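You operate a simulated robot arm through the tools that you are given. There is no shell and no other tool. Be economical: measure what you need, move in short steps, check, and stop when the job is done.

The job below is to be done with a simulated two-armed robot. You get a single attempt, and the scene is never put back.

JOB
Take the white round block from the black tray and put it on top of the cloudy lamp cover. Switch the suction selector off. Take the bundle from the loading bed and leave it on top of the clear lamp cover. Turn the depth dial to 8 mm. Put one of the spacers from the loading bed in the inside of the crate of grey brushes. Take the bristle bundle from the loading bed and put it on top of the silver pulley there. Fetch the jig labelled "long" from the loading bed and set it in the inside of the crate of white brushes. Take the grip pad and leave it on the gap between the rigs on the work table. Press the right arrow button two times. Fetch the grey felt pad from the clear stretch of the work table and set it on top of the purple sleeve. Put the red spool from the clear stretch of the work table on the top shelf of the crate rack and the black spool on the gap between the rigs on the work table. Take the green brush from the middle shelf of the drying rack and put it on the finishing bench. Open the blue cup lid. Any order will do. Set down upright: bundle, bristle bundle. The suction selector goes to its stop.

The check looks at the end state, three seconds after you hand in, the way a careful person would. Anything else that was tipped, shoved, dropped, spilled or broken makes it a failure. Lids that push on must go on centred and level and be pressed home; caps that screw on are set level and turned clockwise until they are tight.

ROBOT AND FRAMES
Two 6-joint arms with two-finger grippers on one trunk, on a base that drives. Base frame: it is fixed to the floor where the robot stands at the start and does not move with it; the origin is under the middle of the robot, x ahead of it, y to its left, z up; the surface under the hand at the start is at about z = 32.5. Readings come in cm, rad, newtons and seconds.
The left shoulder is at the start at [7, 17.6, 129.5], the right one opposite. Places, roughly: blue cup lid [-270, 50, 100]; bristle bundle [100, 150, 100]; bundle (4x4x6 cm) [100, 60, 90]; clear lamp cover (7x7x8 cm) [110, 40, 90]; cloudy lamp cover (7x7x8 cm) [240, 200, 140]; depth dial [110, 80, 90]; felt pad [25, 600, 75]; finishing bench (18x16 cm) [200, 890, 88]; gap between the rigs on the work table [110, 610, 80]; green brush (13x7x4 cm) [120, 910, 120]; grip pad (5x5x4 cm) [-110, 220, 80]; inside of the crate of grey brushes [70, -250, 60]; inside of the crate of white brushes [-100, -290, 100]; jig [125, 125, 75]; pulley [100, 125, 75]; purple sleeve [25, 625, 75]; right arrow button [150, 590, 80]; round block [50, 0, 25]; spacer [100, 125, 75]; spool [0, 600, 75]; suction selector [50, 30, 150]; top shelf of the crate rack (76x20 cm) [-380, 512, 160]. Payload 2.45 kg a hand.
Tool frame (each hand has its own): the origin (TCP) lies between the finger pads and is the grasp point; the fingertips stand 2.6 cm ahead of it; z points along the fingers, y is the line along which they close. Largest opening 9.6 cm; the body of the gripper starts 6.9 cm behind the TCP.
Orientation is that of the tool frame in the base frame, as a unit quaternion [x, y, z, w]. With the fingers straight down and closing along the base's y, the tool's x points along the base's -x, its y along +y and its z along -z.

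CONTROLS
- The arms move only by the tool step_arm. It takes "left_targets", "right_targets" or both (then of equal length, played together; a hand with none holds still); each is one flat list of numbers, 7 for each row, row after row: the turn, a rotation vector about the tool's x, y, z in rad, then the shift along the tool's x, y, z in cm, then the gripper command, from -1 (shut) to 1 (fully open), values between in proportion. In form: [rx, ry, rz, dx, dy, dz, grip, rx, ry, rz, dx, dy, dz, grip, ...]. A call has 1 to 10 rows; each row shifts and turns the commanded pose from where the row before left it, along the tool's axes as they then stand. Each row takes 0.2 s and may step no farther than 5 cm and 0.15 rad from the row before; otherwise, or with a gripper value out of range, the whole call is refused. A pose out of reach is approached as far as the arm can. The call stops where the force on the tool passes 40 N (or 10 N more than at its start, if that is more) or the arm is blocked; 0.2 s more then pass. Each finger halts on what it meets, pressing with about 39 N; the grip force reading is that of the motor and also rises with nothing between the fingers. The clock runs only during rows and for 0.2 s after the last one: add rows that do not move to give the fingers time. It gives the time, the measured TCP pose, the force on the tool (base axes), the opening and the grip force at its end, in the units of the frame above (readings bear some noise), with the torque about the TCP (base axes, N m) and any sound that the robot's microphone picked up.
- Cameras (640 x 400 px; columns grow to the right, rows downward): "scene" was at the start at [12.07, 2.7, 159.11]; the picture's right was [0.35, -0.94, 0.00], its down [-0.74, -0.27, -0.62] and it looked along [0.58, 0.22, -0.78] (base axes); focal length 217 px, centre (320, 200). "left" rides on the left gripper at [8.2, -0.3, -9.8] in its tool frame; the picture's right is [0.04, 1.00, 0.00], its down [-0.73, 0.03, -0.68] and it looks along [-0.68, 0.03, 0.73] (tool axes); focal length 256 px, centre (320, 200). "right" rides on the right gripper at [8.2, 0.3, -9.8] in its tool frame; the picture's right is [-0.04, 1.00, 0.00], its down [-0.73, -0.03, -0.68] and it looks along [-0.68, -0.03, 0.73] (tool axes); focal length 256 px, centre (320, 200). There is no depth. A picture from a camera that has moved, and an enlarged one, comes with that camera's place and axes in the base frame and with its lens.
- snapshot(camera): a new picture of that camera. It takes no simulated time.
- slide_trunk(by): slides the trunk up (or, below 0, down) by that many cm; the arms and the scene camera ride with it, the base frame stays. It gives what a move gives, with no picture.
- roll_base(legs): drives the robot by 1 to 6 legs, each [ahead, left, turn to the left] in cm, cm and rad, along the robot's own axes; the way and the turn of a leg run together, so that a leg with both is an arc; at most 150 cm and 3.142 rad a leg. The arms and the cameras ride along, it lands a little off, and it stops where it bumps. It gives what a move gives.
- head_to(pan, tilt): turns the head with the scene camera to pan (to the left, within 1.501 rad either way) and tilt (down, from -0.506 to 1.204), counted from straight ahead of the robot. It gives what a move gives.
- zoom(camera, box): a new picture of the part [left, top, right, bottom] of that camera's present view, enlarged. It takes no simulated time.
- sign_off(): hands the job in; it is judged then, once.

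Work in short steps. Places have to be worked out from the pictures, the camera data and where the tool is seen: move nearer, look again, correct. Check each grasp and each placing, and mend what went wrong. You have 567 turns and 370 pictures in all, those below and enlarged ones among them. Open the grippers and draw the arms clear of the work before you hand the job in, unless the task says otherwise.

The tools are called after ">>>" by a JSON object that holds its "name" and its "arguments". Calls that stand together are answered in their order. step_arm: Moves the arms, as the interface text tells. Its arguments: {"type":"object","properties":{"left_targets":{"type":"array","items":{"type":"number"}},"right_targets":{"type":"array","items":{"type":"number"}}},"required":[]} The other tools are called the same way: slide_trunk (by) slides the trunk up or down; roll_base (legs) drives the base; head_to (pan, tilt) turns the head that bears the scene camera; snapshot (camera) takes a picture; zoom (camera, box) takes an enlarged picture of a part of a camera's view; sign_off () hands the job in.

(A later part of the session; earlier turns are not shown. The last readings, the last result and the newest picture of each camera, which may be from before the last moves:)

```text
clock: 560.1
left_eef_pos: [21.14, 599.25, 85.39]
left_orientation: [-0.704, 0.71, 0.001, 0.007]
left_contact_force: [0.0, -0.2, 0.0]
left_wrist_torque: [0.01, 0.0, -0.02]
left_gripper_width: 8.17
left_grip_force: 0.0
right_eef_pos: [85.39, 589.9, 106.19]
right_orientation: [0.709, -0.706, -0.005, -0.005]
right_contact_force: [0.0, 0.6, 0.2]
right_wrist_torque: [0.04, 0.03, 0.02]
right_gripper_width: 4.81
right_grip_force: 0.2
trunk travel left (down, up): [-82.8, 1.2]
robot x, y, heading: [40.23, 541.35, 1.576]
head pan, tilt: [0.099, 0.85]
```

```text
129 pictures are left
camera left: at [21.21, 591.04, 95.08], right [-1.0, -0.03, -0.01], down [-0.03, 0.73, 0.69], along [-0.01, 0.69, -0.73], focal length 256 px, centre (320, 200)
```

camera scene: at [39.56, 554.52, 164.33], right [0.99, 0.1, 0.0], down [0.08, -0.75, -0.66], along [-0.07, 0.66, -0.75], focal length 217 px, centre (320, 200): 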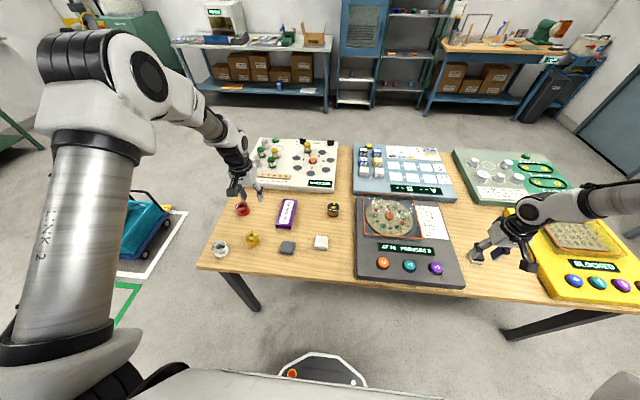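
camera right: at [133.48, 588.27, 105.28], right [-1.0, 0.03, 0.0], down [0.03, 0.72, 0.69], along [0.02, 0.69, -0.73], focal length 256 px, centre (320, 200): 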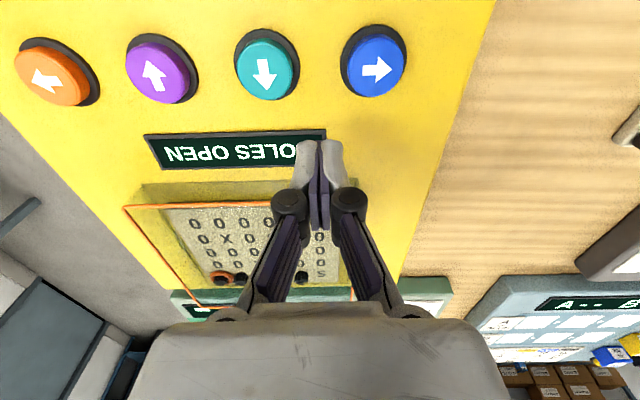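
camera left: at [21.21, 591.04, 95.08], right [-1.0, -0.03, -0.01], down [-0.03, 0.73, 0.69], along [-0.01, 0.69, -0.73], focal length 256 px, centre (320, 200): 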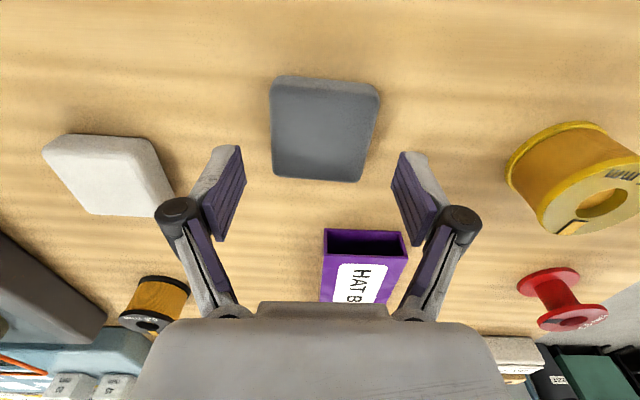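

>>> {"name": "step_arm", "arguments": {"left_targets": [0, 0, 0.08, -0.3, 0.2, 1.5, 0.95, 0, 0, 0, 0, 0, 1.5, 0.95, 0, 0, 0, 0, 0, 0.7, 0.95, 0, 0, 0, 0, 0, 0, 0.95]}}

>>> {"name": "step_arm", "arguments": {"left_targets": [0, 0, 0, 0, 0, 0.4, 0.95, 0, 0, 0, 0, 0, 0.4, 0.95, 0, 0, 0, 0, 0, 0.4, 0.95, 0, 0, 0, 0, 0, 0.4, 0.95, 0, 0, 0, 0, 0, 0, 0.95]}}

>>> {"name": "snapshot", "arguments": {"camera": "left"}}

```text
clock: 561.1
left_eef_pos: [20.91, 599.64, 81.59]
left_orientation: [-0.675, 0.737, 0.0, 0.008]
left_contact_force: [0.0, 0.0, 0.0]
left_wrist_torque: [0.01, 0.0, 0.01]
left_gripper_width: 9.36
left_grip_force: 0.1
right_eef_pos: [85.38, 590.0, 106.17]
right_orientation: [0.709, -0.705, -0.004, -0.005]
right_contact_force: [0.3, -0.9, 0.2]
right_wrist_torque: [0.05, -0.01, -0.01]
right_gripper_width: 4.78
right_grip_force: 0.1
trunk travel left (down, up): [-82.8, 1.2]
robot x, y, heading: [40.31, 541.95, 1.578]
head pan, tilt: [0.099, 0.85]
```

```text
clock: 561.9
left_eef_pos: [20.09, 599.61, 81.91]
left_orientation: [-0.677, 0.735, 0.01, 0.018]
left_contact_force: [-42.9, -4.8, 74.8]
left_wrist_torque: [-0.66, 3.93, -0.14]
left_gripper_width: 7.57
left_grip_force: 44.1
right_eef_pos: [84.97, 589.01, 106.94]
right_orientation: [0.71, -0.704, -0.007, -0.009]
right_contact_force: [-0.9, -0.4, -0.6]
right_wrist_torque: [0.06, -0.02, 0.02]
right_gripper_width: 4.83
right_grip_force: 0.0
trunk travel left (down, up): [-82.8, 1.2]
robot x, y, heading: [40.46, 541.82, 1.575]
head pan, tilt: [0.099, 0.85]
stopped in row 4 (left hand): the force on the tool passed its limit at 52 N (the readings are from after the stop); the commanded pose is now the measured one
```

```text
128 pictures are left
camera left: at [19.56, 591.17, 91.53], right [-1.0, 0.04, -0.01], down [0.02, 0.71, 0.71], along [0.04, 0.71, -0.71], focal length 256 px, centre (320, 200)
```

left: 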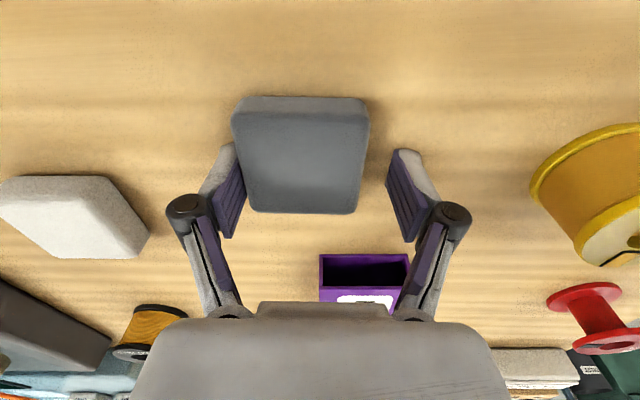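

The tips reached the table (z≈79). I ease up, centre on the pad and close.

>>> {"name": "step_arm", "arguments": {"left_targets": [0, 0, 0, 0, 0, -0.9, 0.95, 0, 0, 0, -0.2, -0.7, 0, 0.95, 0, 0, 0, 0, 0, 0, 0.95]}}

>>> {"name": "step_arm", "arguments": {"left_targets": [0, 0, 0, 0, 0, 0.5, 0.7, 0, 0, 0, 0, 0, 0, 0.3, 0, 0, 0, 0, 0, 0, -0.3, 0, 0, 0, 0, 0, 0, -1, 0, 0, 0, 0, 0, 0, -1]}}

>>> {"name": "snapshot", "arguments": {"camera": "left"}}

```text
clock: 562.7
left_eef_pos: [21.59, 599.96, 81.55]
left_orientation: [-0.676, 0.737, 0.002, 0.009]
left_contact_force: [-0.5, -0.3, 0.6]
left_wrist_torque: [-0.03, 0.0, -0.03]
left_gripper_width: 9.33
left_grip_force: 0.1
right_eef_pos: [85.37, 589.91, 106.2]
right_orientation: [0.709, -0.705, -0.005, -0.004]
right_contact_force: [0.2, 0.9, -0.3]
right_wrist_torque: [0.02, -0.05, 0.0]
right_gripper_width: 4.82
right_grip_force: 0.1
trunk travel left (down, up): [-82.8, 1.2]
robot x, y, heading: [39.71, 541.33, 1.578]
head pan, tilt: [0.099, 0.85]
```

```text
clock: 563.5
left_eef_pos: [20.88, 600.12, 82.08]
left_orientation: [-0.676, 0.736, 0.009, 0.017]
left_contact_force: [-28.1, 2.0, 45.0]
left_wrist_torque: [-0.3, 2.26, -0.29]
left_gripper_width: 6.7
left_grip_force: 24.6
right_eef_pos: [84.98, 589.23, 106.6]
right_orientation: [0.711, -0.704, -0.006, -0.007]
right_contact_force: [0.6, -0.5, 0.2]
right_wrist_torque: [0.03, 0.05, 0.02]
right_gripper_width: 4.81
right_grip_force: 0.2
trunk travel left (down, up): [-82.8, 1.2]
robot x, y, heading: [40.39, 541.49, 1.577]
head pan, tilt: [0.099, 0.85]
stopped in row 3 (left hand): the force on the tool passed its limit at 54 N (the readings are from after the stop); the commanded pose is now the measured one
```

```text
127 pictures are left
camera left: at [20.33, 591.73, 91.78], right [-1.0, 0.04, -0.01], down [0.02, 0.71, 0.71], along [0.04, 0.71, -0.71], focal length 256 px, centre (320, 200)
```

left: 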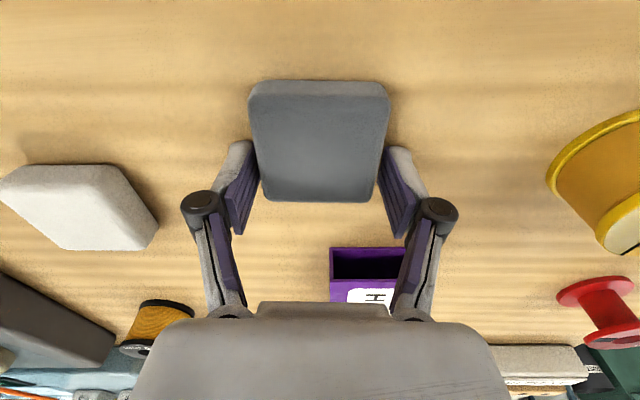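

>>> {"name": "step_arm", "arguments": {"left_targets": [0, 0, 0, -0.5, -0.3, -0.9, 0.6, 0, 0, 0, 0, 0, 0, 0.6, 0, 0, 0, 0, 0, 0, 0.1, 0, 0, 0, 0, 0, 0, -0.5, 0, 0, 0, 0, 0, 0, -1, 0, 0, 0, 0, 0, 0, -1]}}

>>> {"name": "snapshot", "arguments": {"camera": "left"}}

```text
clock: 564.9
left_eef_pos: [21.78, 600.63, 82.35]
left_orientation: [-0.676, 0.737, 0.005, 0.012]
left_contact_force: [-0.1, -2.0, 6.1]
left_wrist_torque: [-0.1, 0.11, 0.03]
left_gripper_width: 5.63
left_grip_force: 38.8
right_eef_pos: [85.37, 589.91, 106.2]
right_orientation: [0.709, -0.705, -0.005, -0.005]
right_contact_force: [0.9, 0.3, -0.1]
right_wrist_torque: [0.0, 0.02, 0.0]
right_gripper_width: 4.79
right_grip_force: 0.0
trunk travel left (down, up): [-82.8, 1.2]
robot x, y, heading: [40.29, 541.31, 1.575]
head pan, tilt: [0.099, 0.85]
```

```text
126 pictures are left
camera left: at [21.13, 592.37, 92.11], right [-1.0, 0.05, -0.01], down [0.03, 0.72, 0.7], along [0.04, 0.69, -0.72], focal length 256 px, centre (320, 200)
```

left: 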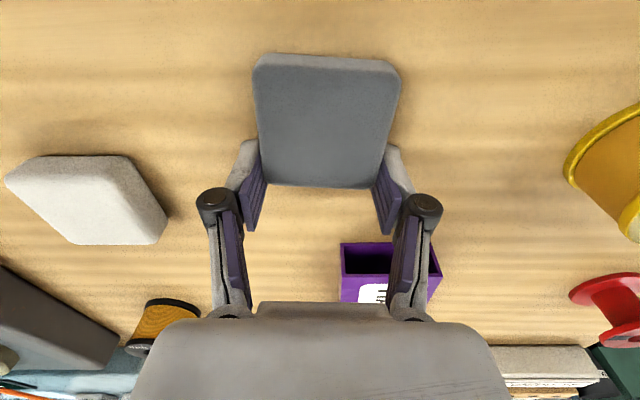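

Gripped near its far edge; I re-grip at the pad's centre.

>>> {"name": "step_arm", "arguments": {"left_targets": [0, 0, 0, 0, 0, 0, 0.2, 0, 0, 0, 0, 0, 0, 0.6, 0, 0, 0, 1.4, 0, 0, 0.6, 0, 0, 0, 1.4, 0, 0, 0.6, 0, 0, 0, 0, 0, 0, 0.2, 0, 0, 0, 0, 0, 0, -0.5, 0, 0, 0, 0, 0, 0, -1, 0, 0, 0, 0, 0, 0, -1]}}

>>> {"name": "step_arm", "arguments": {"left_targets": [0, 0, 0, 0, 0, -2, -1, 0, 0, 0, 0, 0, -4, -1, 0, 0, 0, 0, 0, -4, -1, 0, 0, 0, 0, 0, 0, -1]}}

>>> {"name": "snapshot", "arguments": {"camera": "left"}}

```text
clock: 566.6
left_eef_pos: [21.46, 597.94, 82.43]
left_orientation: [-0.676, 0.736, 0.006, 0.012]
left_contact_force: [-6.8, 2.1, 15.5]
left_wrist_torque: [-0.04, 0.61, -0.14]
left_gripper_width: 5.67
left_grip_force: 38.9
right_eef_pos: [85.17, 589.8, 106.23]
right_orientation: [0.709, -0.705, -0.005, -0.005]
right_contact_force: [0.1, 0.1, 1.1]
right_wrist_torque: [-0.03, -0.02, 0.0]
right_gripper_width: 4.79
right_grip_force: 0.1
trunk travel left (down, up): [-82.8, 1.2]
robot x, y, heading: [40.23, 541.44, 1.572]
head pan, tilt: [0.099, 0.85]
```

```text
clock: 567.6
left_eef_pos: [21.35, 597.67, 92.16]
left_orientation: [-0.676, 0.736, 0.004, 0.011]
left_contact_force: [0.6, -0.3, 0.8]
left_wrist_torque: [-0.01, 0.03, 0.04]
left_gripper_width: 5.65
left_grip_force: 39.7
right_eef_pos: [85.28, 590.03, 106.04]
right_orientation: [0.71, -0.705, -0.004, -0.004]
right_contact_force: [-0.2, 0.2, 0.2]
right_wrist_torque: [0.01, -0.02, 0.01]
right_gripper_width: 4.8
right_grip_force: 0.1
trunk travel left (down, up): [-82.8, 1.2]
robot x, y, heading: [40.17, 541.86, 1.578]
head pan, tilt: [0.099, 0.85]
```

```text
125 pictures are left
camera left: at [20.76, 589.52, 101.96], right [-1.0, 0.05, -0.01], down [0.03, 0.72, 0.69], along [0.04, 0.69, -0.72], focal length 256 px, centre (320, 200)
```

left: 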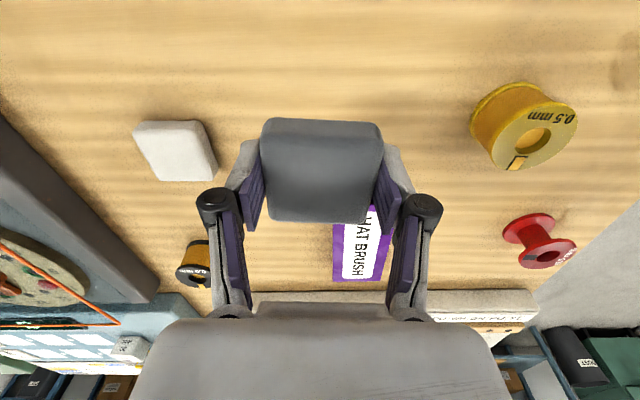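

Pad held at its centre. I carry it above the sleeve centre ≈[17, 617].

>>> {"name": "step_arm", "arguments": {"left_targets": [0, 0, 0, -3.83, 1.2, -0.5, -1, 0, 0, 0, -3.83, 1.2, 0, -1, 0, 0, 0, -3.83, 1.2, 0, -1, 0, 0, 0, -3.83, 1.2, 0, -1, 0, 0, 0, -3.83, 1.2, 0, -1, 0, 0, 0, 0, 0, 0, -1]}}

>>> {"name": "snapshot", "arguments": {"camera": "left"}}

>>> {"name": "zoom", "arguments": {"camera": "scene", "box": [230, 170, 350, 260]}}

```text
clock: 569.0
left_eef_pos: [17.23, 614.78, 93.5]
left_orientation: [-0.675, 0.738, 0.004, 0.011]
left_contact_force: [-0.9, -0.1, -0.9]
left_wrist_torque: [0.0, 0.02, -0.02]
left_gripper_width: 5.66
left_grip_force: 38.8
left hand out of reach, approached as far as the arm can: row 5
right_eef_pos: [85.35, 589.82, 106.03]
right_orientation: [0.71, -0.704, -0.005, -0.006]
right_contact_force: [0.7, -0.2, 0.4]
right_wrist_torque: [0.03, 0.01, 0.04]
right_gripper_width: 4.81
right_grip_force: 0.0
trunk travel left (down, up): [-82.8, 1.2]
robot x, y, heading: [40.52, 542.09, 1.571]
head pan, tilt: [0.099, 0.85]
```

```text
124 pictures are left
camera left: at [16.66, 606.6, 103.32], right [-1.0, 0.05, -0.01], down [0.03, 0.72, 0.69], along [0.04, 0.69, -0.72], focal length 256 px, centre (320, 200)
```

left: 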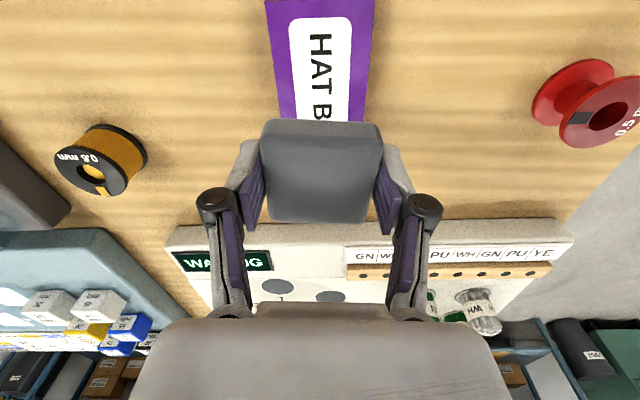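

```text
4.44 times, centred on (290, 215) of scene
camera zoom: at [39.47, 554.4, 164.34], right [0.99, 0.1, 0.0], down [0.08, -0.75, -0.66], along [-0.07, 0.66, -0.75], focal length 963 px, centre (453, 133)
```

zoom: 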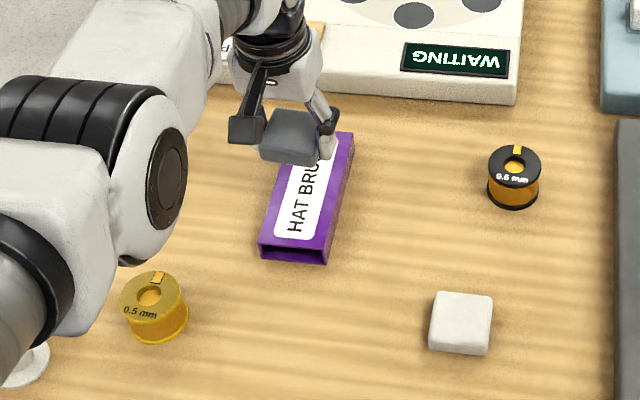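

>>> {"name": "roll_base", "arguments": {"legs": [[4, 0, 0]]}}

>>> {"name": "step_arm", "arguments": {"left_targets": [0, 0, 0, 2.0, -1.0, 2, -1, 0, 0, 0, 0, 0, 2, -1, 0, 0, 0, 0, 0, 0, -1]}}

>>> {"name": "snapshot", "arguments": {"camera": "left"}}

>>> {"name": "zoom", "arguments": {"camera": "scene", "box": [230, 170, 350, 260]}}

```text
clock: 569.9
left_eef_pos: [17.27, 618.41, 94.07]
left_orientation: [-0.676, 0.736, 0.007, 0.013]
left_contact_force: [0.6, -0.4, 0.6]
left_wrist_torque: [0.07, 0.03, 0.02]
left_gripper_width: 5.66
left_grip_force: 40.0
right_eef_pos: [85.22, 593.31, 106.45]
right_orientation: [0.71, -0.704, -0.007, -0.007]
right_contact_force: [0.3, 1.7, -0.1]
right_wrist_torque: [0.06, 0.03, -0.02]
right_gripper_width: 4.83
right_grip_force: 0.1
trunk travel left (down, up): [-82.8, 1.2]
robot x, y, heading: [40.29, 545.43, 1.577]
head pan, tilt: [0.099, 0.85]
```

```text
clock: 570.7
left_eef_pos: [18.03, 617.08, 89.38]
left_orientation: [-0.676, 0.737, 0.003, 0.01]
left_contact_force: [-0.3, 1.0, -0.7]
left_wrist_torque: [0.0, 0.0, -0.02]
left_gripper_width: 5.65
left_grip_force: 39.0
right_eef_pos: [85.33, 594.12, 106.05]
right_orientation: [0.71, -0.704, -0.004, -0.004]
right_contact_force: [-0.3, 0.0, -0.1]
right_wrist_torque: [-0.03, 0.04, -0.02]
right_gripper_width: 4.79
right_grip_force: 0.1
trunk travel left (down, up): [-82.8, 1.2]
robot x, y, heading: [40.65, 546.03, 1.578]
head pan, tilt: [0.099, 0.85]
```

```text
122 pictures are left
camera left: at [17.48, 608.81, 99.11], right [-1.0, 0.05, -0.01], down [0.03, 0.72, 0.69], along [0.04, 0.69, -0.72], focal length 256 px, centre (320, 200)
```

left: 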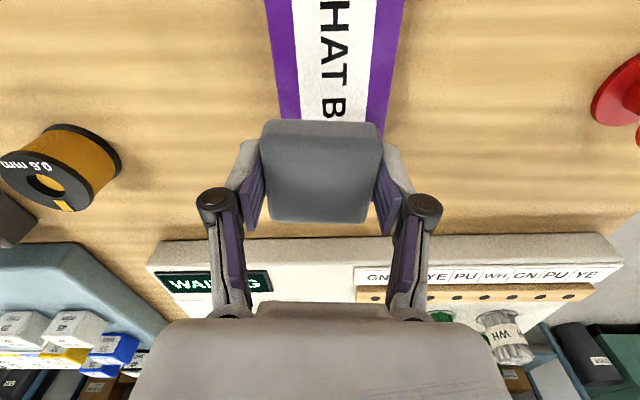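

```text
4.44 times, centred on (290, 215) of scene
camera zoom: at [39.34, 558.75, 164.3], right [0.99, 0.1, 0.0], down [0.08, -0.75, -0.66], along [-0.07, 0.65, -0.75], focal length 963 px, centre (453, 133)
```

zoom: 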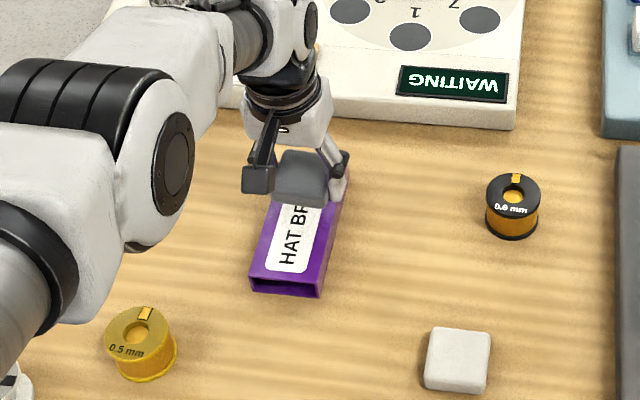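

>>> {"name": "step_arm", "arguments": {"left_targets": [0, 0, 0, 0.3, 0.6, 1.5, -1, 0, 0, 0, 0, 0, 1, -1, 0, 0, 0, 0, 0, 0, -1]}}

>>> {"name": "step_arm", "arguments": {"left_targets": [0, 0, 0, 0, 0, 0.3, -1, 0, 0, 0, 0, 0, 0, -1]}}

>>> {"name": "step_arm", "arguments": {"left_targets": [0, 0, 0, 0, 0, 0.3, -1, 0, 0, 0, 0, 0, 0, -1]}}

>>> {"name": "step_arm", "arguments": {"left_targets": [0, 0, 0, 0, 0, 0.3, -1, 0, 0, 0, 0, 0, 0, -1]}}

>>> {"name": "snapshot", "arguments": {"camera": "left"}}

```text
clock: 571.5
left_eef_pos: [17.53, 616.5, 87.13]
left_orientation: [-0.676, 0.737, 0.004, 0.011]
left_contact_force: [0.1, 0.2, -0.6]
left_wrist_torque: [-0.01, 0.02, 0.0]
left_gripper_width: 5.64
left_grip_force: 39.0
right_eef_pos: [85.27, 593.92, 106.18]
right_orientation: [0.71, -0.704, -0.005, -0.005]
right_contact_force: [-0.5, -0.6, 0.4]
right_wrist_torque: [0.03, -0.02, -0.02]
right_gripper_width: 4.81
right_grip_force: 0.0
trunk travel left (down, up): [-82.8, 1.2]
robot x, y, heading: [40.1, 545.41, 1.58]
head pan, tilt: [0.099, 0.85]
```

```text
clock: 572.1
left_eef_pos: [17.43, 616.55, 86.96]
left_orientation: [-0.677, 0.736, 0.005, 0.011]
left_contact_force: [-0.2, -0.1, -0.1]
left_wrist_torque: [0.01, -0.01, 0.01]
left_gripper_width: 5.65
left_grip_force: 38.6
right_eef_pos: [85.27, 593.84, 106.26]
right_orientation: [0.709, -0.705, -0.005, -0.003]
right_contact_force: [0.4, 0.4, -0.1]
right_wrist_torque: [0.0, 0.02, -0.01]
right_gripper_width: 4.79
right_grip_force: 0.1
trunk travel left (down, up): [-82.8, 1.2]
robot x, y, heading: [39.96, 545.64, 1.579]
head pan, tilt: [0.099, 0.85]
```

```text
clock: 572.7
left_eef_pos: [17.45, 616.41, 86.56]
left_orientation: [-0.677, 0.736, 0.004, 0.011]
left_contact_force: [-0.2, -0.5, -0.6]
left_wrist_torque: [0.0, 0.0, 0.02]
left_gripper_width: 5.66
left_grip_force: 38.6
left hand out of reach, approached as far as the arm can: row 1
right_eef_pos: [85.36, 593.87, 106.15]
right_orientation: [0.71, -0.705, -0.004, -0.004]
right_contact_force: [0.5, -0.8, -0.8]
right_wrist_torque: [0.0, 0.0, 0.02]
right_gripper_width: 4.81
right_grip_force: 0.1
trunk travel left (down, up): [-82.8, 1.2]
robot x, y, heading: [40.42, 545.66, 1.574]
head pan, tilt: [0.099, 0.85]
```

```text
clock: 573.3
left_eef_pos: [17.47, 616.18, 86.33]
left_orientation: [-0.676, 0.737, 0.006, 0.012]
left_contact_force: [0.5, 0.7, -1.0]
left_wrist_torque: [-0.01, 0.0, 0.02]
left_gripper_width: 5.66
left_grip_force: 38.8
right_eef_pos: [85.15, 593.99, 106.22]
right_orientation: [0.709, -0.705, -0.004, -0.004]
right_contact_force: [-0.4, 0.6, 0.1]
right_wrist_torque: [-0.01, -0.03, -0.03]
right_gripper_width: 4.81
right_grip_force: 0.0
trunk travel left (down, up): [-82.8, 1.2]
robot x, y, heading: [40.36, 545.21, 1.574]
head pan, tilt: [0.099, 0.85]
```

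```text
120 pictures are left
camera left: at [16.83, 607.98, 96.06], right [-1.0, 0.05, -0.01], down [0.03, 0.72, 0.7], along [0.04, 0.69, -0.72], focal length 256 px, centre (320, 200)
```

left: 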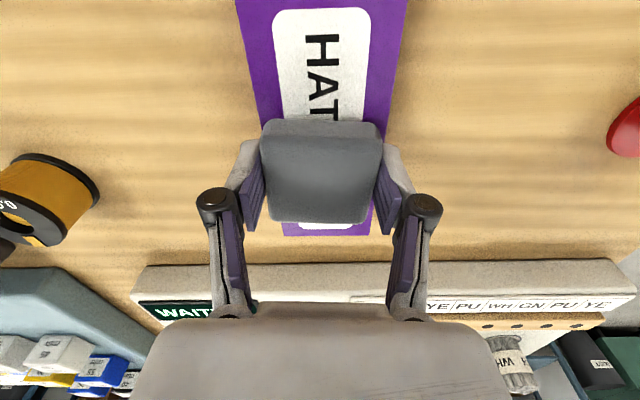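

The arm is at its stretch limit, so I lower using the trunk in small steps.

>>> {"name": "slide_trunk", "arguments": {"by": -0.8}}

>>> {"name": "slide_trunk", "arguments": {"by": -0.5}}

>>> {"name": "slide_trunk", "arguments": {"by": -0.5}}

```text
clock: 573.9
left_eef_pos: [17.55, 616.18, 85.49]
left_orientation: [-0.676, 0.737, 0.005, 0.012]
left_contact_force: [0.5, -0.5, -0.2]
left_wrist_torque: [0.02, 0.0, 0.0]
left_gripper_width: 5.63
left_grip_force: 39.0
right_eef_pos: [85.24, 593.93, 105.41]
right_orientation: [0.71, -0.705, -0.004, -0.004]
right_contact_force: [-0.7, 0.2, 1.2]
right_wrist_torque: [-0.03, 0.02, -0.03]
right_gripper_width: 4.81
right_grip_force: 0.0
trunk travel left (down, up): [-82.0, 2.0]
robot x, y, heading: [40.23, 545.81, 1.575]
head pan, tilt: [0.099, 0.85]
```

```text
clock: 574.4
left_eef_pos: [17.45, 616.23, 85.34]
left_orientation: [-0.676, 0.736, 0.007, 0.013]
left_contact_force: [-1.8, -0.5, 18.8]
left_wrist_torque: [-0.1, 0.22, -0.02]
left_gripper_width: 5.64
left_grip_force: 39.6
right_eef_pos: [85.28, 593.79, 105.03]
right_orientation: [0.709, -0.705, -0.006, -0.005]
right_contact_force: [0.2, 0.0, -0.1]
right_wrist_torque: [0.01, 0.01, -0.01]
right_gripper_width: 4.79
right_grip_force: 0.0
trunk travel left (down, up): [-81.5, 2.5]
robot x, y, heading: [40.56, 545.46, 1.575]
head pan, tilt: [0.099, 0.85]
```

```text
clock: 575.0
left_eef_pos: [17.42, 616.64, 85.22]
left_orientation: [-0.676, 0.736, 0.009, 0.015]
left_contact_force: [1.2, -6.1, 23.2]
left_wrist_torque: [-0.34, 0.24, 0.09]
left_gripper_width: 5.67
left_grip_force: 38.9
right_eef_pos: [85.3, 593.73, 104.48]
right_orientation: [0.71, -0.704, -0.007, -0.005]
right_contact_force: [0.5, -0.5, -0.9]
right_wrist_torque: [-0.03, -0.02, -0.02]
right_gripper_width: 4.8
right_grip_force: 0.0
trunk travel left (down, up): [-81.0, 3.0]
robot x, y, heading: [40.11, 545.56, 1.578]
head pan, tilt: [0.099, 0.85]
stopped: the force on the tool passed its limit at 42 N (the readings are from after the stop); the commanded pose is now the measured one
```

Contact. I relieve with the trunk, open the fingers, and raise.

>>> {"name": "slide_trunk", "arguments": {"by": 0.4}}

>>> {"name": "step_arm", "arguments": {"left_targets": [0, 0, 0, 0, 0, 0, -0.1, 0, 0, 0, 0, 0, 0, 0.45, 0, 0, 0, 0, 0, 0, 0.45]}}

>>> {"name": "slide_trunk", "arguments": {"by": 2}}

>>> {"name": "step_arm", "arguments": {"left_targets": [0, 0, 0, 0, 0, -4, 0.45, 0, 0, 0, 2, 0, -4, 0.45, 0, 0, 0, 4, 0, 0, 0.45, 0, 0, 0, 4, 0, 0, 0.45, 0, 0, 0, 0, 0, 0, 0.45]}}

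>>> {"name": "snapshot", "arguments": {"camera": "left"}}

```text
clock: 575.6
left_eef_pos: [17.4, 616.52, 85.28]
left_orientation: [-0.676, 0.736, 0.008, 0.014]
left_contact_force: [1.5, 2.8, 7.9]
left_wrist_torque: [0.07, 0.13, -0.06]
left_gripper_width: 5.65
left_grip_force: 39.1
right_eef_pos: [85.21, 593.86, 104.78]
right_orientation: [0.71, -0.704, -0.005, -0.005]
right_contact_force: [0.1, 0.2, -0.2]
right_wrist_torque: [0.03, -0.02, 0.03]
right_gripper_width: 4.77
right_grip_force: 0.2
trunk travel left (down, up): [-81.4, 2.6]
robot x, y, heading: [40.2, 545.29, 1.575]
head pan, tilt: [0.099, 0.85]
```

```text
clock: 576.4
left_eef_pos: [17.29, 616.49, 85.29]
left_orientation: [-0.676, 0.736, 0.008, 0.014]
left_contact_force: [0.0, 0.9, 0.3]
left_wrist_torque: [-0.01, 0.01, -0.01]
left_gripper_width: 6.96
left_grip_force: 0.1
right_eef_pos: [85.33, 593.9, 104.77]
right_orientation: [0.709, -0.705, -0.005, -0.005]
right_contact_force: [-0.6, -0.4, 0.2]
right_wrist_torque: [-0.02, 0.02, 0.0]
right_gripper_width: 4.81
right_grip_force: 0.1
trunk travel left (down, up): [-81.4, 2.6]
robot x, y, heading: [40.06, 545.41, 1.577]
head pan, tilt: [0.099, 0.85]
```

```text
clock: 577.0
left_eef_pos: [17.4, 616.39, 87.31]
left_orientation: [-0.676, 0.737, 0.008, 0.015]
left_contact_force: [0.4, -0.6, -0.4]
left_wrist_torque: [-0.04, 0.01, 0.02]
left_gripper_width: 6.96
left_grip_force: 0.0
right_eef_pos: [85.18, 593.99, 106.82]
right_orientation: [0.709, -0.705, -0.004, -0.004]
right_contact_force: [0.1, 1.2, -0.2]
right_wrist_torque: [0.0, 0.0, -0.02]
right_gripper_width: 4.8
right_grip_force: 0.2
trunk travel left (down, up): [-83.4, 0.6]
robot x, y, heading: [40.24, 545.98, 1.58]
head pan, tilt: [0.099, 0.85]
```

```text
clock: 578.2
left_eef_pos: [16.5, 606.29, 94.9]
left_orientation: [-0.676, 0.736, 0.009, 0.014]
left_contact_force: [0.6, -0.3, 0.7]
left_wrist_torque: [-0.03, -0.03, 0.01]
left_gripper_width: 6.97
left_grip_force: 0.1
right_eef_pos: [85.24, 593.92, 106.83]
right_orientation: [0.71, -0.705, -0.005, -0.004]
right_contact_force: [-0.6, 0.5, 1.2]
right_wrist_torque: [-0.01, 0.01, -0.01]
right_gripper_width: 4.81
right_grip_force: 0.1
trunk travel left (down, up): [-83.4, 0.6]
robot x, y, heading: [40.01, 545.8, 1.575]
head pan, tilt: [0.099, 0.85]
```

```text
119 pictures are left
camera left: at [15.83, 597.98, 104.67], right [-1.0, 0.05, -0.01], down [0.03, 0.71, 0.7], along [0.04, 0.7, -0.71], focal length 256 px, centre (320, 200)
```

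left: 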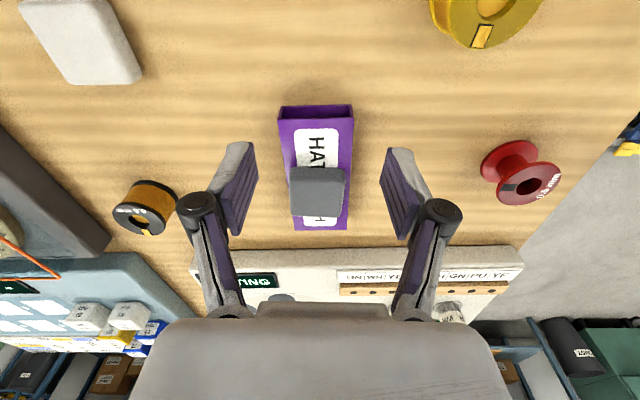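

The felt pad rests on the sleeve. Next the black spool ≈[39,624] – far, so I'll use the right hand pitched forward. I shift the base left and tilt the right hand.

>>> {"name": "roll_base", "arguments": {"legs": [[3, 19, 0]]}}

>>> {"name": "step_arm", "arguments": {"left_targets": [0, 0, 0, 2, 0, -3, 0, 0, 0, 0, 2, 0, -3, 0, 0, 0, 0, 2, 0, -3, 0, 0, 0, 0, 2, 0, 0, 0], "right_targets": [0, -0.125, 0, 0, 0, 0, 0.4, 0, -0.125, 0, 0, 0, 0, 0.4, 0, -0.125, 0, 0, 0, 0, 0.4, 0, -0.125, 0, 0, 0, 0, 0.4]}}

>>> {"name": "snapshot", "arguments": {"camera": "right"}}

```text
clock: 579.8
left_eef_pos: [-2.28, 609.23, 94.98]
left_orientation: [-0.675, 0.737, 0.009, 0.014]
left_contact_force: [-0.2, 0.6, 0.0]
left_wrist_torque: [0.0, 0.03, 0.0]
left_gripper_width: 6.95
left_grip_force: 0.1
right_eef_pos: [66.58, 596.73, 106.59]
right_orientation: [0.709, -0.705, -0.006, -0.004]
right_contact_force: [0.3, 0.3, -0.3]
right_wrist_torque: [-0.03, 0.03, 0.01]
right_gripper_width: 4.82
right_grip_force: 0.0
trunk travel left (down, up): [-83.4, 0.6]
robot x, y, heading: [20.99, 548.74, 1.57]
head pan, tilt: [0.099, 0.85]
```

```text
clock: 580.8
left_eef_pos: [-3.04, 600.74, 103.83]
left_orientation: [-0.676, 0.737, 0.009, 0.014]
left_contact_force: [0.0, -0.7, -0.5]
left_wrist_torque: [0.03, 0.02, 0.0]
left_gripper_width: 4.79
left_grip_force: 0.0
right_eef_pos: [66.5, 596.62, 106.69]
right_orientation: [0.685, -0.683, -0.181, -0.179]
right_contact_force: [0.5, -0.3, 0.3]
right_wrist_torque: [0.02, 0.02, 0.0]
right_gripper_width: 6.71
right_grip_force: 0.0
trunk travel left (down, up): [-83.4, 0.6]
robot x, y, heading: [21.29, 548.69, 1.569]
head pan, tilt: [0.099, 0.85]
```

```text
118 pictures are left
camera right: at [66.13, 584.68, 111.33], right [-1.0, 0.03, 0.02], down [0.03, 0.3, 0.95], along [0.02, 0.95, -0.3], focal length 256 px, centre (320, 200)
```

right: 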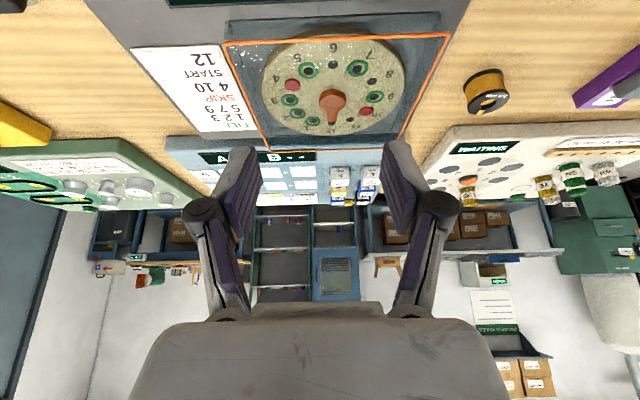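

Black spool ≈[38.3,621.5]. I bring the tilted right hand above it.

>>> {"name": "step_arm", "arguments": {"right_targets": [0, 0, 0, -1.66, 3.11, 2.39, 0.4, 0, 0, 0, -1.66, 3.11, 2.39, 0.4, 0, 0, 0, -1.66, 3.11, 2.39, 0.4, 0, 0, 0, -1.66, 3.11, 2.39, 0.4, 0, 0, 0, -1.66, 3.11, 2.39, 0.4, 0, 0, 0, -1.66, 3.11, 2.39, 0.4, 0, 0, 0, -1.66, 3.11, 2.39, 0.4, 0, 0, 0, -1.66, 3.11, 2.39, 0.4, 0, 0, 0, 0, 0, 0, 0.4]}}

>>> {"name": "snapshot", "arguments": {"camera": "right"}}

```text
clock: 582.8
left_eef_pos: [-3.04, 600.88, 103.66]
left_orientation: [-0.676, 0.737, 0.008, 0.013]
left_contact_force: [-0.1, 0.4, -0.7]
left_wrist_torque: [-0.02, 0.06, -0.01]
left_gripper_width: 4.79
left_grip_force: 0.1
right_eef_pos: [45.34, 619.2, 104.17]
right_orientation: [0.686, -0.682, -0.181, -0.178]
right_contact_force: [0.3, 0.2, 0.0]
right_wrist_torque: [0.0, -0.01, 0.03]
right_gripper_width: 6.73
right_grip_force: 0.1
right hand out of reach, approached as far as the arm can: row 2, 3, 4, 5, 6, 7
trunk travel left (down, up): [-83.4, 0.6]
robot x, y, heading: [21.3, 548.23, 1.574]
head pan, tilt: [0.099, 0.85]
```

```text
117 pictures are left
camera right: at [45.01, 607.18, 108.73], right [-1.0, 0.03, 0.02], down [0.03, 0.31, 0.95], along [0.02, 0.95, -0.31], focal length 256 px, centre (320, 200)
```

right: 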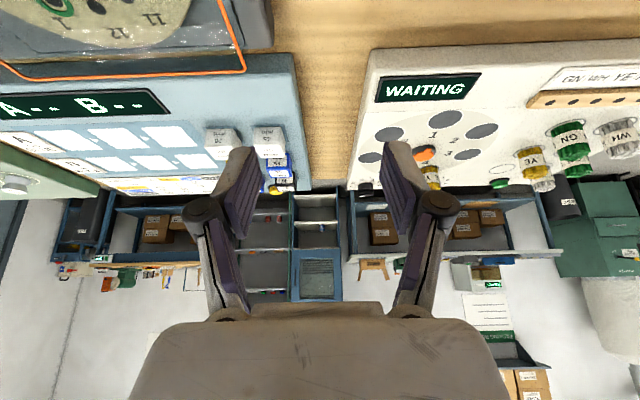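

>>> {"name": "step_arm", "arguments": {"right_targets": [0, 0, 0, 1.44, 0, 2.6, 0.4, 0, 0, 0, 1.44, 0, 2.6, 0.4, 0, 0, 0, 1.44, 1.5, 2.6, 0.4, 0, 0, 0, 0, 3, 0, 0.4, 0, 0, 0, 0, 2, 0, 0.4, 0, 0, 0, 0, 0, 0, 0.4]}}

>>> {"name": "snapshot", "arguments": {"camera": "right"}}

```text
clock: 584.2
left_eef_pos: [-3.14, 601.01, 103.69]
left_orientation: [-0.675, 0.738, 0.008, 0.014]
left_contact_force: [0.0, 1.0, 0.2]
left_wrist_torque: [0.01, 0.0, -0.03]
left_gripper_width: 4.79
left_grip_force: 0.0
right_eef_pos: [38.7, 619.26, 95.12]
right_orientation: [0.686, -0.682, -0.18, -0.177]
right_contact_force: [0.2, 0.5, -0.1]
right_wrist_torque: [0.0, 0.02, 0.03]
right_gripper_width: 6.73
right_grip_force: 0.2
right hand out of reach, approached as far as the arm can: row 2
trunk travel left (down, up): [-83.4, 0.6]
robot x, y, heading: [21.07, 548.43, 1.572]
head pan, tilt: [0.099, 0.85]
```

```text
116 pictures are left
camera right: at [38.42, 607.25, 99.6], right [-1.0, 0.03, 0.02], down [0.03, 0.31, 0.95], along [0.02, 0.95, -0.31], focal length 256 px, centre (320, 200)
```

right: 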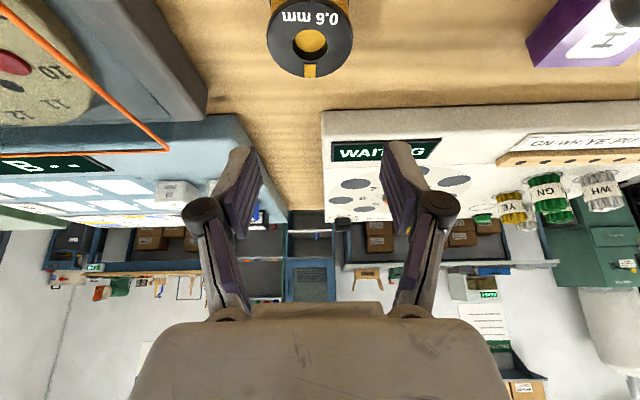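

>>> {"name": "step_arm", "arguments": {"right_targets": [0, 0, 0, 1.3, -0.15, 2.87, 0.55, 0, 0, 0, 1.3, -0.15, 2.87, 0.55, 0, 0, 0, 1.3, -0.15, 2.87, 0.55, 0, 0, 0, 0, 0, 0, 0.55]}}

>>> {"name": "snapshot", "arguments": {"camera": "right"}}

```text
clock: 585.2
left_eef_pos: [-3.24, 600.89, 103.68]
left_orientation: [-0.676, 0.737, 0.008, 0.014]
left_contact_force: [-1.0, -0.2, 0.1]
left_wrist_torque: [0.01, 0.03, 0.0]
left_gripper_width: 4.78
left_grip_force: 0.0
right_eef_pos: [39.11, 620.16, 85.61]
right_orientation: [0.686, -0.682, -0.18, -0.178]
right_contact_force: [0.2, -0.7, 1.3]
right_wrist_torque: [0.02, -0.03, -0.03]
right_gripper_width: 7.45
right_grip_force: 0.0
trunk travel left (down, up): [-83.4, 0.6]
robot x, y, heading: [21.39, 548.31, 1.575]
head pan, tilt: [0.099, 0.85]
```

```text
115 pictures are left
camera right: at [38.84, 608.05, 90.2], right [-1.0, 0.03, 0.02], down [0.03, 0.31, 0.95], along [0.02, 0.95, -0.31], focal length 256 px, centre (320, 200)
```

right: 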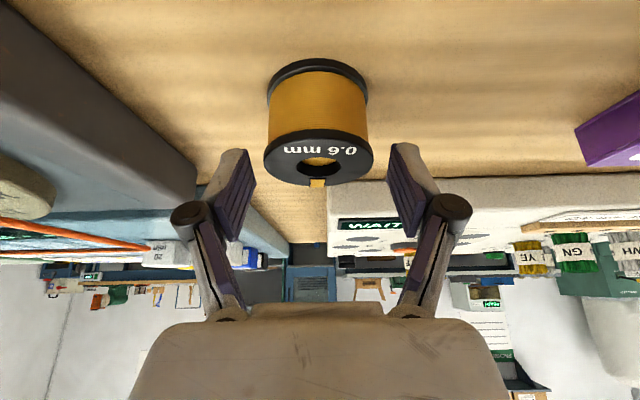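

>>> {"name": "step_arm", "arguments": {"right_targets": [0, 0, 0, 1.3, 0, 2.4, 0.55, 0, 0, 0, 0, 0, 0, 0.55, 0, 0, 0, 0, 0, 0, 0.0, 0, 0, 0, 0, 0, 0, -1, 0, 0, 0, 0, 0, 0, -1]}}

>>> {"name": "snapshot", "arguments": {"camera": "right"}}

```text
clock: 586.4
left_eef_pos: [-3.3, 601.0, 103.68]
left_orientation: [-0.676, 0.737, 0.008, 0.013]
left_contact_force: [-0.5, -0.1, 0.1]
left_wrist_torque: [0.02, -0.02, -0.01]
left_gripper_width: 4.79
left_grip_force: 0.1
right_eef_pos: [39.11, 620.08, 82.99]
right_orientation: [0.686, -0.682, -0.18, -0.179]
right_contact_force: [0.3, -0.4, 0.1]
right_wrist_torque: [0.01, -0.05, 0.0]
right_gripper_width: 5.75
right_grip_force: 38.8
trunk travel left (down, up): [-83.4, 0.6]
robot x, y, heading: [21.37, 548.65, 1.574]
head pan, tilt: [0.099, 0.85]
```

```text
114 pictures are left
camera right: at [38.9, 608.09, 87.49], right [-1.0, 0.03, 0.02], down [0.03, 0.31, 0.95], along [0.02, 0.95, -0.31], focal length 256 px, centre (320, 200)
```

right: 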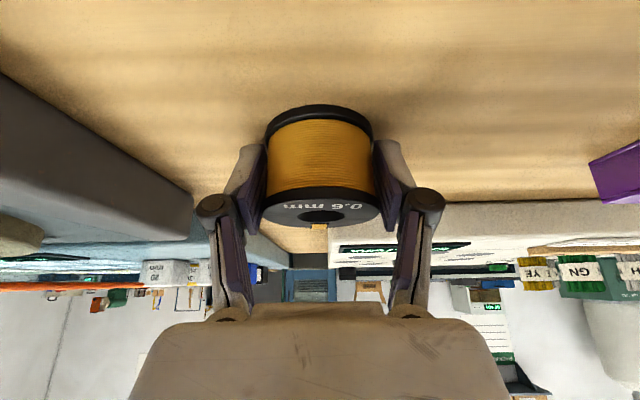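

Black spool gripped. I lift it, back the base off the table, strafe to the gap and come in again.

>>> {"name": "step_arm", "arguments": {"right_targets": [0, 0, 0, -1.44, 0, -2.63, -1, 0, 0, 0, -1.44, 0, -2.63, -1, 0, 0, 0, -1.44, 0, -2.63, -1, 0, 0, 0, -1.44, 0, -2.63, -1]}}

>>> {"name": "roll_base", "arguments": {"legs": [[-45, 0, 0], [0, -72, 0], [36, 0, 0]]}}

>>> {"name": "snapshot", "arguments": {"camera": "right"}}

>>> {"name": "snapshot", "arguments": {"camera": "scene"}}

```text
clock: 587.4
left_eef_pos: [-3.22, 600.97, 103.73]
left_orientation: [-0.675, 0.737, 0.008, 0.013]
left_contact_force: [0.6, -0.6, 0.0]
left_wrist_torque: [0.04, 0.02, 0.0]
left_gripper_width: 4.77
left_grip_force: 0.1
right_eef_pos: [39.08, 619.92, 95.0]
right_orientation: [0.685, -0.683, -0.179, -0.179]
right_contact_force: [0.6, 0.0, -2.8]
right_wrist_torque: [-0.04, 0.04, 0.01]
right_gripper_width: 5.75
right_grip_force: 38.7
trunk travel left (down, up): [-83.4, 0.6]
robot x, y, heading: [21.02, 548.58, 1.573]
head pan, tilt: [0.099, 0.85]
```

```text
clock: 595.6
left_eef_pos: [68.15, 593.17, 103.71]
left_orientation: [-0.678, 0.735, 0.008, 0.014]
left_contact_force: [0.8, -0.7, -0.2]
left_wrist_torque: [0.0, 0.01, 0.01]
left_gripper_width: 4.81
left_grip_force: 0.0
right_eef_pos: [110.45, 612.6, 94.98]
right_orientation: [0.688, -0.68, -0.18, -0.178]
right_contact_force: [-0.1, -0.8, -3.4]
right_wrist_torque: [-0.02, 0.02, 0.02]
right_gripper_width: 5.76
right_grip_force: 38.8
trunk travel left (down, up): [-83.4, 0.6]
robot x, y, heading: [93.21, 541.01, 1.58]
head pan, tilt: [0.099, 0.85]
```

```text
113 pictures are left
camera right: at [110.22, 600.51, 99.53], right [-1.0, 0.02, 0.02], down [0.03, 0.31, 0.95], along [0.02, 0.95, -0.31], focal length 256 px, centre (320, 200)
```

right: 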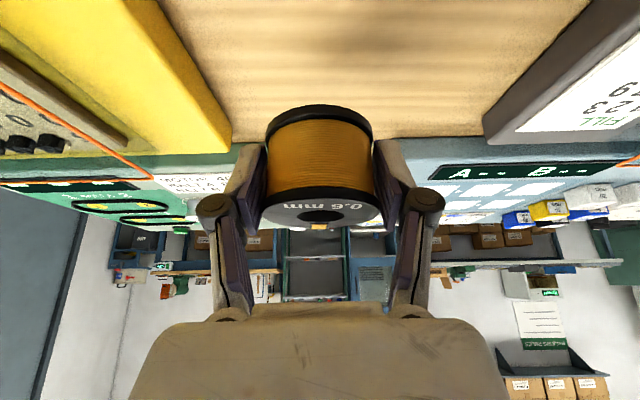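

```text
112 pictures are left
camera scene: at [92.09, 553.68, 164.97], right [0.99, 0.11, 0.0], down [0.08, -0.75, -0.66], along [-0.07, 0.66, -0.75], focal length 217 px, centre (320, 200)
```

scene: 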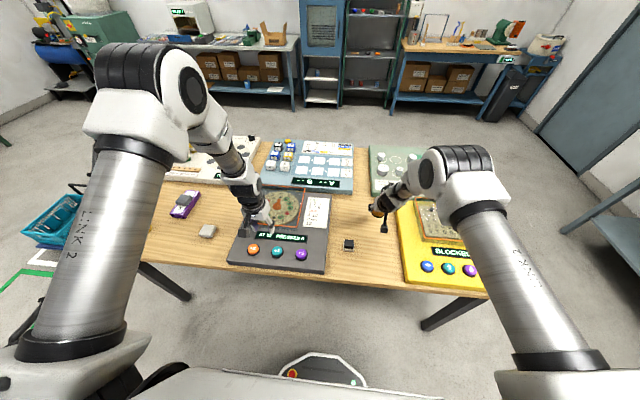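

>>> {"name": "step_arm", "arguments": {"right_targets": [0, 0, 0, 1.44, 0, 2.63, -1, 0, 0, 0, 1.44, 0, 2.63, -1, 0, 0, 0, 1.44, 0, 2.63, -1, 0, 0, 0, 0.96, 0, 1.75, -1, 0, 0, 0, 0, 0, 0, -1]}}

>>> {"name": "step_arm", "arguments": {"right_targets": [0, 0, 0, 0.19, 0, 0.35, -1, 0, 0, 0, 0.19, 0, 0.35, -1, 0, 0, 0, 0.19, 0, 0.35, -1, 0, 0, 0, 0.19, 0, 0.35, -1, 0, 0, 0, 0.19, 0, 0.35, -1]}}

```text
clock: 596.8
left_eef_pos: [68.31, 593.19, 103.72]
left_orientation: [-0.677, 0.735, 0.008, 0.014]
left_contact_force: [0.8, -0.4, -0.1]
left_wrist_torque: [-0.01, -0.01, 0.01]
left_gripper_width: 4.82
left_grip_force: 0.1
right_eef_pos: [110.37, 612.73, 83.84]
right_orientation: [0.687, -0.681, -0.18, -0.178]
right_contact_force: [-0.4, 0.2, -3.3]
right_wrist_torque: [-0.06, -0.03, -0.01]
right_gripper_width: 5.78
right_grip_force: 38.7
trunk travel left (down, up): [-83.4, 0.6]
robot x, y, heading: [92.68, 540.65, 1.583]
head pan, tilt: [0.099, 0.85]
```

```text
clock: 598.0
left_eef_pos: [68.17, 592.92, 103.81]
left_orientation: [-0.677, 0.736, 0.008, 0.016]
left_contact_force: [-0.8, 0.0, 0.8]
left_wrist_torque: [0.02, -0.02, -0.02]
left_gripper_width: 4.79
left_grip_force: 0.0
right_eef_pos: [110.42, 612.68, 82.57]
right_orientation: [0.687, -0.68, -0.183, -0.182]
right_contact_force: [3.6, 3.3, 34.8]
right_wrist_torque: [-0.21, 0.12, 0.06]
right_gripper_width: 5.72
right_grip_force: 38.6
trunk travel left (down, up): [-83.4, 0.6]
robot x, y, heading: [92.77, 540.64, 1.577]
head pan, tilt: [0.099, 0.85]
```

Touching the table. I ease up, release and retreat along the vertical.

>>> {"name": "step_arm", "arguments": {"right_targets": [0, 0, 0, -0.15, 0, -0.3, -1, 0, 0, 0, 0, 0, 0, -0.3, 0, 0, 0, 0, 0, 0, 0.6, 0, 0, 0, 0, 0, 0, 0.6, 0, 0, 0, -1.44, 0, -2.63, 0.6, 0, 0, 0, -1.44, 0, -2.63, 0.6, 0, 0, 0, -1.44, 0, -2.63, 0.6, 0, 0, 0, -1.44, 0, -2.63, 0.6]}}

>>> {"name": "zoom", "arguments": {"camera": "scene", "box": [300, 180, 430, 280]}}

```text
clock: 599.8
left_eef_pos: [68.21, 593.28, 103.71]
left_orientation: [-0.678, 0.735, 0.008, 0.014]
left_contact_force: [0.4, 0.1, 0.6]
left_wrist_torque: [-0.02, 0.04, 0.04]
left_gripper_width: 4.77
left_grip_force: 0.0
right_eef_pos: [110.47, 612.54, 94.15]
right_orientation: [0.687, -0.681, -0.18, -0.178]
right_contact_force: [0.4, 1.1, 0.5]
right_wrist_torque: [-0.03, 0.01, 0.04]
right_gripper_width: 7.65
right_grip_force: 0.0
trunk travel left (down, up): [-83.4, 0.6]
robot x, y, heading: [92.97, 541.07, 1.582]
head pan, tilt: [0.099, 0.85]
```

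```text
4.00 times, centred on (365, 230) of scene
camera zoom: at [92.02, 553.71, 164.96], right [0.99, 0.11, 0.0], down [0.08, -0.75, -0.66], along [-0.07, 0.66, -0.75], focal length 866 px, centre (140, 80)
```

zoom: 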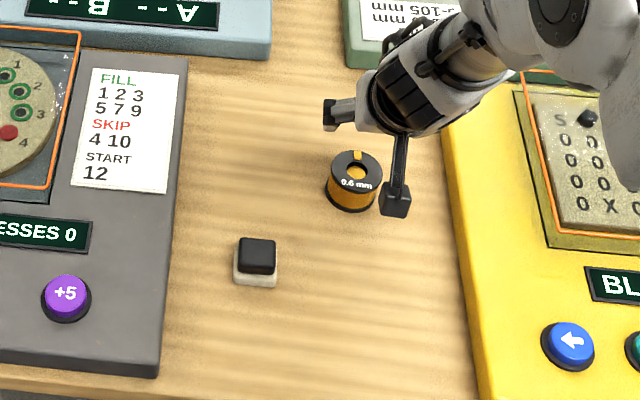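

Both stand in the gap. Now the red spool with the left hand, same tilted approach: I back off, un-tilt the right hand, tilt the left, and go to x≈13.

>>> {"name": "roll_base", "arguments": {"legs": [[-40, 0, 0], [0, 79, -0.008]]}}

>>> {"name": "step_arm", "arguments": {"left_targets": [0, -0.125, -0.02, 0, 0, 0, 0.5, 0, -0.125, -0.02, 0, 0, 0, 0.5, 0, -0.125, -0.02, 0, 0, 0, 0.5, 0, -0.125, -0.02, 0, 0, 0, 0.5, 0, 0, 0, 0, 0, 0, 0.5], "right_targets": [0, 0.125, 0, 3, 0, 0, 0, 0, 0.125, 0, 3, 0, 0, 0, 0, 0.125, 0, 3, 0, 0, 0, 0, 0.125, 0, 3, 0, 0, 0, 0, 0, 0, 3, -2, 0, 0]}}

>>> {"name": "roll_base", "arguments": {"legs": [[48, 0, 0]]}}

>>> {"name": "snapshot", "arguments": {"camera": "left"}}

```text
clock: 606.1
left_eef_pos: [-9.98, 553.68, 103.75]
left_orientation: [-0.672, 0.741, 0.008, 0.014]
left_contact_force: [0.1, 0.5, -0.7]
left_wrist_torque: [-0.02, 0.01, 0.01]
left_gripper_width: 4.78
left_grip_force: 0.1
right_eef_pos: [32.62, 572.39, 94.18]
right_orientation: [-0.682, 0.687, 0.179, 0.178]
right_contact_force: [-0.2, -0.9, 0.5]
right_wrist_torque: [0.01, -0.03, -0.01]
right_gripper_width: 7.65
right_grip_force: 0.0
trunk travel left (down, up): [-83.4, 0.6]
robot x, y, heading: [13.99, 501.01, 1.564]
head pan, tilt: [0.099, 0.85]
```

```text
clock: 607.3
left_eef_pos: [-9.95, 553.54, 103.76]
left_orientation: [-0.678, 0.686, 0.174, 0.197]
left_contact_force: [0.7, 0.9, 0.8]
left_wrist_torque: [0.02, 0.01, 0.02]
left_gripper_width: 7.21
left_grip_force: 0.0
right_eef_pos: [35.12, 560.87, 90.88]
right_orientation: [-0.702, 0.71, 0.029, 0.039]
right_contact_force: [-0.6, 0.1, 0.6]
right_wrist_torque: [0.05, 0.02, 0.03]
right_gripper_width: 4.79
right_grip_force: 0.1
right hand out of reach, approached as far as the arm can: row 1, 2
trunk travel left (down, up): [-83.4, 0.6]
robot x, y, heading: [14.12, 500.61, 1.562]
head pan, tilt: [0.099, 0.85]
```

```text
clock: 610.2
left_eef_pos: [-9.78, 601.75, 103.71]
left_orientation: [-0.678, 0.686, 0.173, 0.197]
left_contact_force: [0.3, 0.7, -0.5]
left_wrist_torque: [0.01, 0.01, -0.04]
left_gripper_width: 7.18
left_grip_force: 0.0
right_eef_pos: [35.26, 609.15, 90.91]
right_orientation: [-0.702, 0.711, 0.029, 0.039]
right_contact_force: [-0.4, 0.4, -0.5]
right_wrist_torque: [-0.02, -0.02, -0.02]
right_gripper_width: 4.78
right_grip_force: 0.1
trunk travel left (down, up): [-83.4, 0.6]
robot x, y, heading: [14.46, 549.33, 1.569]
head pan, tilt: [0.099, 0.85]
```

```text
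110 pictures are left
camera left: at [-9.95, 589.8, 108.23], right [-1.0, -0.01, -0.05], down [-0.05, 0.29, 0.96], along [0.0, 0.96, -0.29], focal length 256 px, centre (320, 200)
```

left: 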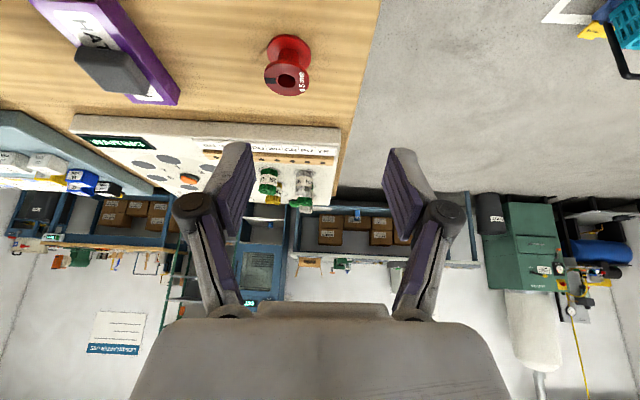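

>>> {"name": "step_arm", "arguments": {"left_targets": [0, 0, 0, -2.2, -1.15, 3.7, 0.5, 0, 0, 0, -2.2, -1.15, 3.7, 0.5, 0, 0, 0, -2.2, -1.15, 3.7, 0.5, 0, 0, 0, -2.2, -1.15, 3.7, 0.5, 0, 0, 0, 0, 0, 0, 0.5]}}

>>> {"name": "snapshot", "arguments": {"camera": "left"}}

```text
clock: 611.4
left_eef_pos: [-4.67, 616.68, 95.48]
left_orientation: [-0.679, 0.686, 0.173, 0.198]
left_contact_force: [0.5, -0.3, -0.4]
left_wrist_torque: [0.01, 0.02, 0.0]
left_gripper_width: 7.19
left_grip_force: 0.1
right_eef_pos: [35.22, 609.08, 90.9]
right_orientation: [-0.702, 0.711, 0.027, 0.04]
right_contact_force: [1.0, 0.1, -0.3]
right_wrist_torque: [-0.03, 0.03, -0.02]
right_gripper_width: 4.79
right_grip_force: 0.0
trunk travel left (down, up): [-83.4, 0.6]
robot x, y, heading: [14.21, 549.16, 1.565]
head pan, tilt: [0.099, 0.85]
```

```text
109 pictures are left
camera left: at [-4.84, 604.84, 99.94], right [-1.0, -0.01, -0.05], down [-0.05, 0.29, 0.96], along [0.0, 0.96, -0.29], focal length 256 px, centre (320, 200)
```

left: 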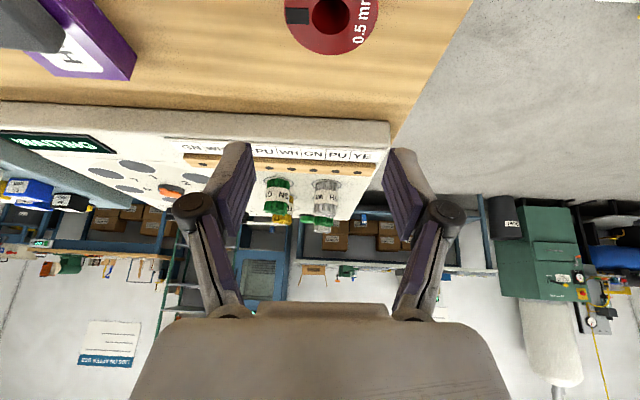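

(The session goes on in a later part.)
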